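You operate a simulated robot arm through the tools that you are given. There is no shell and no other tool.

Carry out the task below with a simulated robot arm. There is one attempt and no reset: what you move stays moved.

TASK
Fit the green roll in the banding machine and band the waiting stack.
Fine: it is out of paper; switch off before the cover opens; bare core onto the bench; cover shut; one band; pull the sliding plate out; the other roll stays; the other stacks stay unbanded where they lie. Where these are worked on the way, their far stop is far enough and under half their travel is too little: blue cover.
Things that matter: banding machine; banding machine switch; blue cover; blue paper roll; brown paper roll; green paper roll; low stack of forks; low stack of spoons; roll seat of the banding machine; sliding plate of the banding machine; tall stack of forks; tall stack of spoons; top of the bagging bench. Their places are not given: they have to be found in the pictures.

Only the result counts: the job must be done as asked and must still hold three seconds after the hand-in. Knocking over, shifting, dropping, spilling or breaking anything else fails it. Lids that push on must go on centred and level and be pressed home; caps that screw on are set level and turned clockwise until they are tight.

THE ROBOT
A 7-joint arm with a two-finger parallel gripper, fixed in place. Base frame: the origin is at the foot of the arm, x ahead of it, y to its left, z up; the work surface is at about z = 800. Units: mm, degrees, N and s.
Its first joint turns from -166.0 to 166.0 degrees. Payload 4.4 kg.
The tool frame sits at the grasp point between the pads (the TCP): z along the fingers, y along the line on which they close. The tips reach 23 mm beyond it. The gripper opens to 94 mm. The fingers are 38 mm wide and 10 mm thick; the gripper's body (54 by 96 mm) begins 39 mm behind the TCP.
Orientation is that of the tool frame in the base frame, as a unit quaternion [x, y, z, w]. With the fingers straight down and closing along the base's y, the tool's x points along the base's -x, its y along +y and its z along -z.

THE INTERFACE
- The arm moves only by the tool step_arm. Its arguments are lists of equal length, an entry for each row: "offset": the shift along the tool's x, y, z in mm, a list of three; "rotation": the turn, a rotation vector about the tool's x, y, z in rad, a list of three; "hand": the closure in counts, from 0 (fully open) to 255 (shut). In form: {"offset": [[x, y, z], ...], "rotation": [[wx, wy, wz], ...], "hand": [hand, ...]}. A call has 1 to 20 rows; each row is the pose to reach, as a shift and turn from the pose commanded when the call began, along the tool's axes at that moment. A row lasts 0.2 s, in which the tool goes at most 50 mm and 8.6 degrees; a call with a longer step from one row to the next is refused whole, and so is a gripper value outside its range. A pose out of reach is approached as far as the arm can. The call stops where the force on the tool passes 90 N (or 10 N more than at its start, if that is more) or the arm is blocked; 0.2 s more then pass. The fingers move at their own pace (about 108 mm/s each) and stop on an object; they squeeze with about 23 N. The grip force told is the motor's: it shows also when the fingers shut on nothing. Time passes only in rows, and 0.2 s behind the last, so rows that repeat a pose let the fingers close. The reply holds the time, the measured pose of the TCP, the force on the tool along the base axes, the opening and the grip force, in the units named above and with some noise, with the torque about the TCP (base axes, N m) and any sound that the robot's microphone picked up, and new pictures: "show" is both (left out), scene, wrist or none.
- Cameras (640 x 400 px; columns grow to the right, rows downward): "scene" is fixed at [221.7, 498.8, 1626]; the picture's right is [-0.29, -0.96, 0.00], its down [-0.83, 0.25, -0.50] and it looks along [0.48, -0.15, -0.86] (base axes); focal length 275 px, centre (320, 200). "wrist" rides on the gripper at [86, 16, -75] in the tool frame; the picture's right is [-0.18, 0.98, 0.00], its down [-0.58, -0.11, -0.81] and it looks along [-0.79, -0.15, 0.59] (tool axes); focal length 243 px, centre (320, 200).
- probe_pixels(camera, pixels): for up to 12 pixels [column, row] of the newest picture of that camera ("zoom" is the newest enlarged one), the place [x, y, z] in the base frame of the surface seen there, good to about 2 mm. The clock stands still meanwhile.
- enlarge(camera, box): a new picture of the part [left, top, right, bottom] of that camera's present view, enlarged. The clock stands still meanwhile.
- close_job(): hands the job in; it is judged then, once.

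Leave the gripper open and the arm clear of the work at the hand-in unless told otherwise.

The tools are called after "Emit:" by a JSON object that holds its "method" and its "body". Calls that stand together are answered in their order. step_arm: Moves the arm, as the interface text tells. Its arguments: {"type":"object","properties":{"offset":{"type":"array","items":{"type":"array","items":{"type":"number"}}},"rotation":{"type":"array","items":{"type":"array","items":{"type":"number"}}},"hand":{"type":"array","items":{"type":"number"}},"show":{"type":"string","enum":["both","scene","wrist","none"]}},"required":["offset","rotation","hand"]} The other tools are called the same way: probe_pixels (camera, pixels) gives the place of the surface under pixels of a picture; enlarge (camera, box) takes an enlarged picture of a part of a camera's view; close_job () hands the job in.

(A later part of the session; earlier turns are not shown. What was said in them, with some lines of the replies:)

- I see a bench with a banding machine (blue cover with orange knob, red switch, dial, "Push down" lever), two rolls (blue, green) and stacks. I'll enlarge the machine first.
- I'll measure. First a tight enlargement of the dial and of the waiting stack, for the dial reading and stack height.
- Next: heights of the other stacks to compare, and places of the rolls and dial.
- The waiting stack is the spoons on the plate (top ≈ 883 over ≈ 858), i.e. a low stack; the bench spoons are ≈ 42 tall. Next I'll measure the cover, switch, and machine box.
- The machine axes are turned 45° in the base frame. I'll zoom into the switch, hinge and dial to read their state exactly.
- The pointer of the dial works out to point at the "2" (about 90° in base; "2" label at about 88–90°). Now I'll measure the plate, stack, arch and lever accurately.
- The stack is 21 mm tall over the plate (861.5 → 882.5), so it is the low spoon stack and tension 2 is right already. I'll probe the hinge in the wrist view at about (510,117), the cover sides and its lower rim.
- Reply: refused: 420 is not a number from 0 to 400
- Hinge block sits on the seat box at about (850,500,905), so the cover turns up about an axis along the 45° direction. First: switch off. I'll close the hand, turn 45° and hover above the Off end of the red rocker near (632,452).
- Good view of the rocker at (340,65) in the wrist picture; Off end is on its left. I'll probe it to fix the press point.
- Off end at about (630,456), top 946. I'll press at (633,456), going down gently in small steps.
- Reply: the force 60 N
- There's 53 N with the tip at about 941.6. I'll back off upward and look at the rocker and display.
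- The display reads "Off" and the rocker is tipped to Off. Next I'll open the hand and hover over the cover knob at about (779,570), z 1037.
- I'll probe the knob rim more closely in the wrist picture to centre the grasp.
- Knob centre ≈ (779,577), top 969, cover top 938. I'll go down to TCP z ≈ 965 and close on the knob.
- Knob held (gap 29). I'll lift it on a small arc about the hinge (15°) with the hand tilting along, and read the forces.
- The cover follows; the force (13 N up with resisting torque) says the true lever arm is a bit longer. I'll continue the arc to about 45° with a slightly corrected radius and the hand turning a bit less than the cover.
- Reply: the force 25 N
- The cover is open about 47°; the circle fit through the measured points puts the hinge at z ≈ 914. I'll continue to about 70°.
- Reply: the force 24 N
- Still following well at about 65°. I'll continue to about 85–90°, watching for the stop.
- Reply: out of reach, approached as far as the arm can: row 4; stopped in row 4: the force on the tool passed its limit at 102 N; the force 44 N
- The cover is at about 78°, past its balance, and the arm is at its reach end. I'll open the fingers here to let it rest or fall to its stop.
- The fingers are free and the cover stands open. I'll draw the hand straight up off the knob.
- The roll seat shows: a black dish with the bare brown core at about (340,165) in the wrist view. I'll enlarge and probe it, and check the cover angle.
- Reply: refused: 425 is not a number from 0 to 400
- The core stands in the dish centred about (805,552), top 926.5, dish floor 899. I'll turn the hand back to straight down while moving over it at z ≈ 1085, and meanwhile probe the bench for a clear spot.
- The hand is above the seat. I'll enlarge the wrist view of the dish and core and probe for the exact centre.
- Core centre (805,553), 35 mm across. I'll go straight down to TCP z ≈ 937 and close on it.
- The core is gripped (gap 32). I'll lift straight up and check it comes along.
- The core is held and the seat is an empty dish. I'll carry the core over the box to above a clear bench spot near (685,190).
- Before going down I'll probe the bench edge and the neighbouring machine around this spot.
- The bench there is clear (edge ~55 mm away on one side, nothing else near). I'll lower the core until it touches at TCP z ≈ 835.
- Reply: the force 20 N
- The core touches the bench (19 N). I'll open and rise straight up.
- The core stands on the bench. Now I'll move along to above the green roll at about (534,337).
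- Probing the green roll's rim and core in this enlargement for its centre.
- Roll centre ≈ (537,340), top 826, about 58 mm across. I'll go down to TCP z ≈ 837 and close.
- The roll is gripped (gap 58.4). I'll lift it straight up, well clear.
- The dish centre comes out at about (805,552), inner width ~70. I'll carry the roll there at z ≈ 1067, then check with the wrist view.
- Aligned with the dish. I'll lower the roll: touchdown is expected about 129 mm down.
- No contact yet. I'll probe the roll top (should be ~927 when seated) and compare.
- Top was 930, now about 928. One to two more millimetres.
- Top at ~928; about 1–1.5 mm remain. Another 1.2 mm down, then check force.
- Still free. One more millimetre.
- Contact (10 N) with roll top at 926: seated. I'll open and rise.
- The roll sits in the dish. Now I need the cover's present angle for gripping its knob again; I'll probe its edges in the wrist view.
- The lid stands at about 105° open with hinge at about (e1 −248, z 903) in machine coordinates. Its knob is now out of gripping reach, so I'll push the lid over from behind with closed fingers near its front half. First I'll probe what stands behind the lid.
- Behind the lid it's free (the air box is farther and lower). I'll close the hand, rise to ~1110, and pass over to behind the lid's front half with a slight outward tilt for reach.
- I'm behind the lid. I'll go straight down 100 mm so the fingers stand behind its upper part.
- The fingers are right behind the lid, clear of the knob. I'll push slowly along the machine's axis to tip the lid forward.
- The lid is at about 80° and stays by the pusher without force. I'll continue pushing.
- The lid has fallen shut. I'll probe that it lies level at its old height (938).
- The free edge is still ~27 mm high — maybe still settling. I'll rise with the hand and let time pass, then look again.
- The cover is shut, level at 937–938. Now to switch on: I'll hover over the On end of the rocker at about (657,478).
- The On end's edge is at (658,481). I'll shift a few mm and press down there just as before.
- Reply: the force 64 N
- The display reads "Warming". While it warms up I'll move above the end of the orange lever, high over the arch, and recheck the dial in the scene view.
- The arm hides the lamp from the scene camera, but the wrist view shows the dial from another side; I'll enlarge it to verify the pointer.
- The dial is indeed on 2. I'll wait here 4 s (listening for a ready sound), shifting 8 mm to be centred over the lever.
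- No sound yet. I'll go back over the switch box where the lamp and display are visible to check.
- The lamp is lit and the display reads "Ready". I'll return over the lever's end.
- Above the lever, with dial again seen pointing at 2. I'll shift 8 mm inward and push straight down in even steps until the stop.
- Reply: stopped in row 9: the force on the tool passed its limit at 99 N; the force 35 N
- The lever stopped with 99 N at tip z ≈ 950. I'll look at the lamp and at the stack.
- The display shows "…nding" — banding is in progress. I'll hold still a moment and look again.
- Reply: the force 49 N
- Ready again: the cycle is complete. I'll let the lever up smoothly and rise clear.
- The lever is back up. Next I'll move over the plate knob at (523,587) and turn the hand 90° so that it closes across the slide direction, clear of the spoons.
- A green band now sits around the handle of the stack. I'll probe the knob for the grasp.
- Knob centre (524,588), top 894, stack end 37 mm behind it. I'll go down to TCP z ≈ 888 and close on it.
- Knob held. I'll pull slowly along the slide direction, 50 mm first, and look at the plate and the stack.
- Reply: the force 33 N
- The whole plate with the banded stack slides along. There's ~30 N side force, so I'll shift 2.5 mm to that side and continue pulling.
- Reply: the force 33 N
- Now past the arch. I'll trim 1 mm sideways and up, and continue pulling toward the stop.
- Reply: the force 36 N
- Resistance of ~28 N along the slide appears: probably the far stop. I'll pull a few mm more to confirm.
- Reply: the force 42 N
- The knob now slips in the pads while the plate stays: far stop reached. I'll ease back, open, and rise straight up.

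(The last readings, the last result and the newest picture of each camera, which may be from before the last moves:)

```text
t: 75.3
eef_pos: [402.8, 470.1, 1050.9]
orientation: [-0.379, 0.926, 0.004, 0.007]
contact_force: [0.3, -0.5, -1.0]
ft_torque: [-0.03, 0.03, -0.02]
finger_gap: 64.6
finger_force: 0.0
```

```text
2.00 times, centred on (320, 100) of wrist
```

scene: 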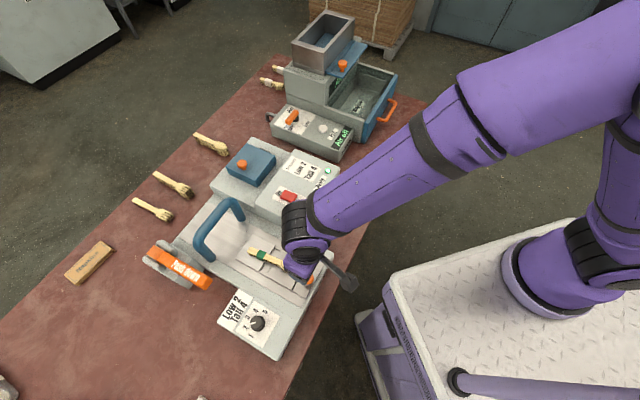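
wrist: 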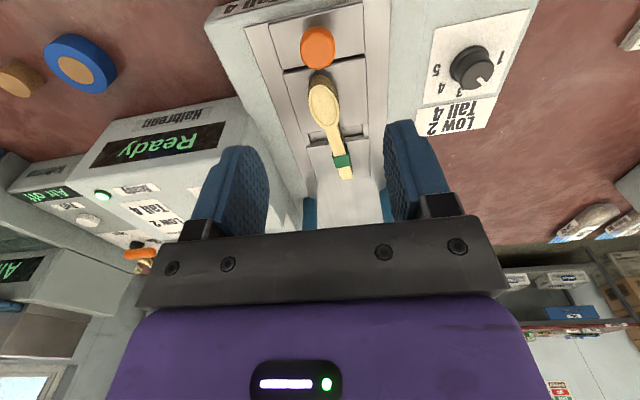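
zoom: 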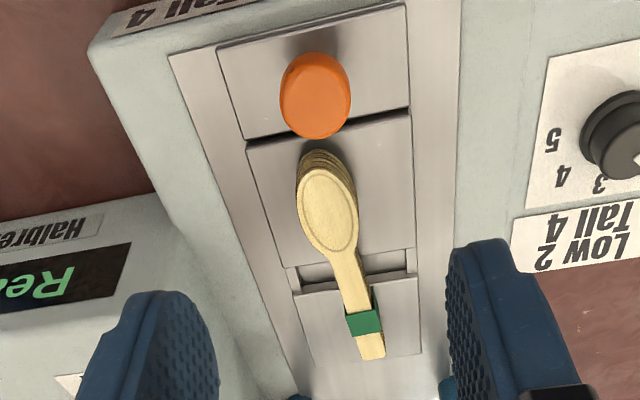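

The banded stack is out with the plate at its stop, display "Ready". I'll rise and draw the arm away to the side, hand open, and check everything.

Emit:
{"method": "step_arm", "body": {"offset": [[0, 0, -48], [0, 0, -96], [0, 0, -144], [13, -48, -150], [26, -96, -150], [39, -144, -150], [52, -192, -150], [66, -240, -150], [80, -288, -150], [80, -288, -150]], "rotation": [[0, 0, 0], [0, 0, 0], [0, 0, 0], [0, 0, 0], [0, 0, 0], [0, 0, 0], [0, 0, 0], [0, 0, 0], [0, 0, 0], [0, 0, 0]], "hand": [0, 0, 0, 0, 0, 0, 0, 0, 0, 0]}}

Emit:
{"method": "enlarge", "body": {"camera": "scene", "box": [120, 120, 390, 300]}}

Emit:
{"method": "probe_pixels", "body": {"camera": "scene", "pixels": [[203, 137], [222, 151], [160, 178], [186, 191], [140, 203], [167, 214], [354, 207], [364, 184], [250, 160], [260, 150], [240, 165], [256, 170]]}}

```text
t: 77.5
eef_pos: [545.9, 204.2, 1202.5]
orientation: [-0.378, 0.926, 0.006, 0.008]
contact_force: [-0.4, 0.1, -0.2]
ft_torque: [0.0, 0.01, 0.0]
finger_gap: 93.8
finger_force: 0.0
```

scene: 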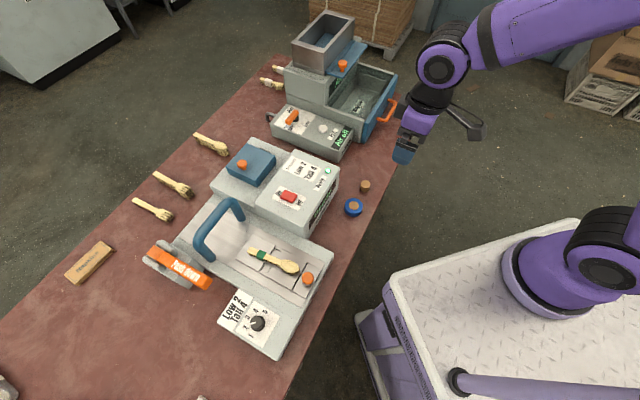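
wrist: 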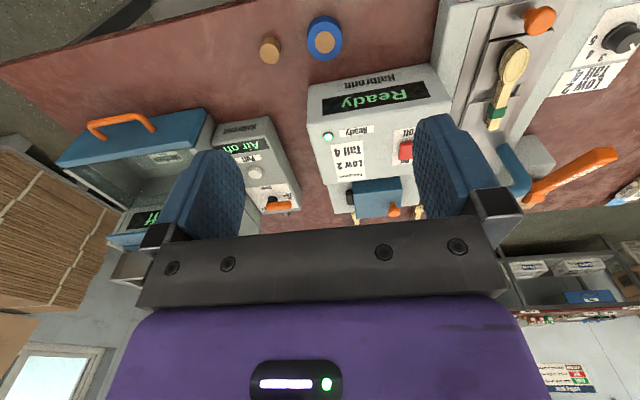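

```text
2.22 times, centred on (255, 210) of scene
```

zoom: 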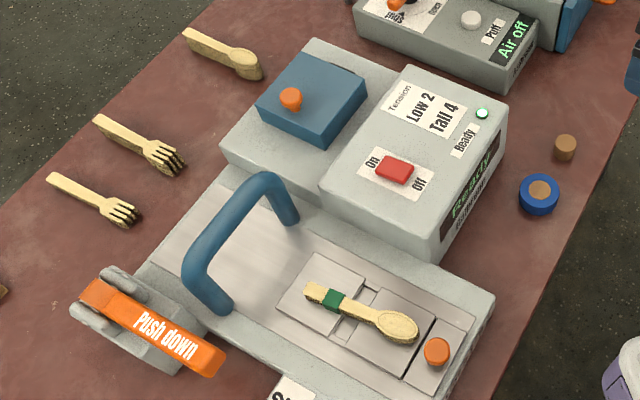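

```text
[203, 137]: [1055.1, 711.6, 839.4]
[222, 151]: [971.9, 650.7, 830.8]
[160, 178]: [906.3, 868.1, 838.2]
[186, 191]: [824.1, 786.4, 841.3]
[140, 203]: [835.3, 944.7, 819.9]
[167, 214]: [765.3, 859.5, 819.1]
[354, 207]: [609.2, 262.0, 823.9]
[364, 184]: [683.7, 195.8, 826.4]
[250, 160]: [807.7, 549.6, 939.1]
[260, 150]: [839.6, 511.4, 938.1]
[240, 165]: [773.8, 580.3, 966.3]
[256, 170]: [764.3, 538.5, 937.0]
```

All checks hold: one green band on the low spoon stack, the plate is out, and the cover is shut and level. The core stands on the bench; the blue roll and the other stacks haven't moved. The hand is open and clear, so I'm handing in.

Emit:
{"method": "close_job", "body": {}}

```text
The job is handed in.
```

The job is handed in, and the waiting low stack of spoons now carries one green band. I haven't had a verdict back; what follows is from my final pictures and probes.

- **Roll change:** I switched the machine off before opening the cover and stood the bare core on the bench. The green roll is seated in the machine. I pushed the cover over from behind; it fell shut on its own and sits level at its original height.
- **Banding:** The tension dial already pointed at 2, the setting for low stacks, so I left it. I switched back on, waited for the ready lamp and pushed the lever down once; the display went to banding and back to ready.
- **Sliding plate:** It is pulled out to its far stop with the banded stack on it.
- **Everything else:** The blue roll and the other stacks probed at the same places as at the start, and none of the stacks was touched.

I left the machine switched on and showing "Ready". The gripper is open and clear of the bench.
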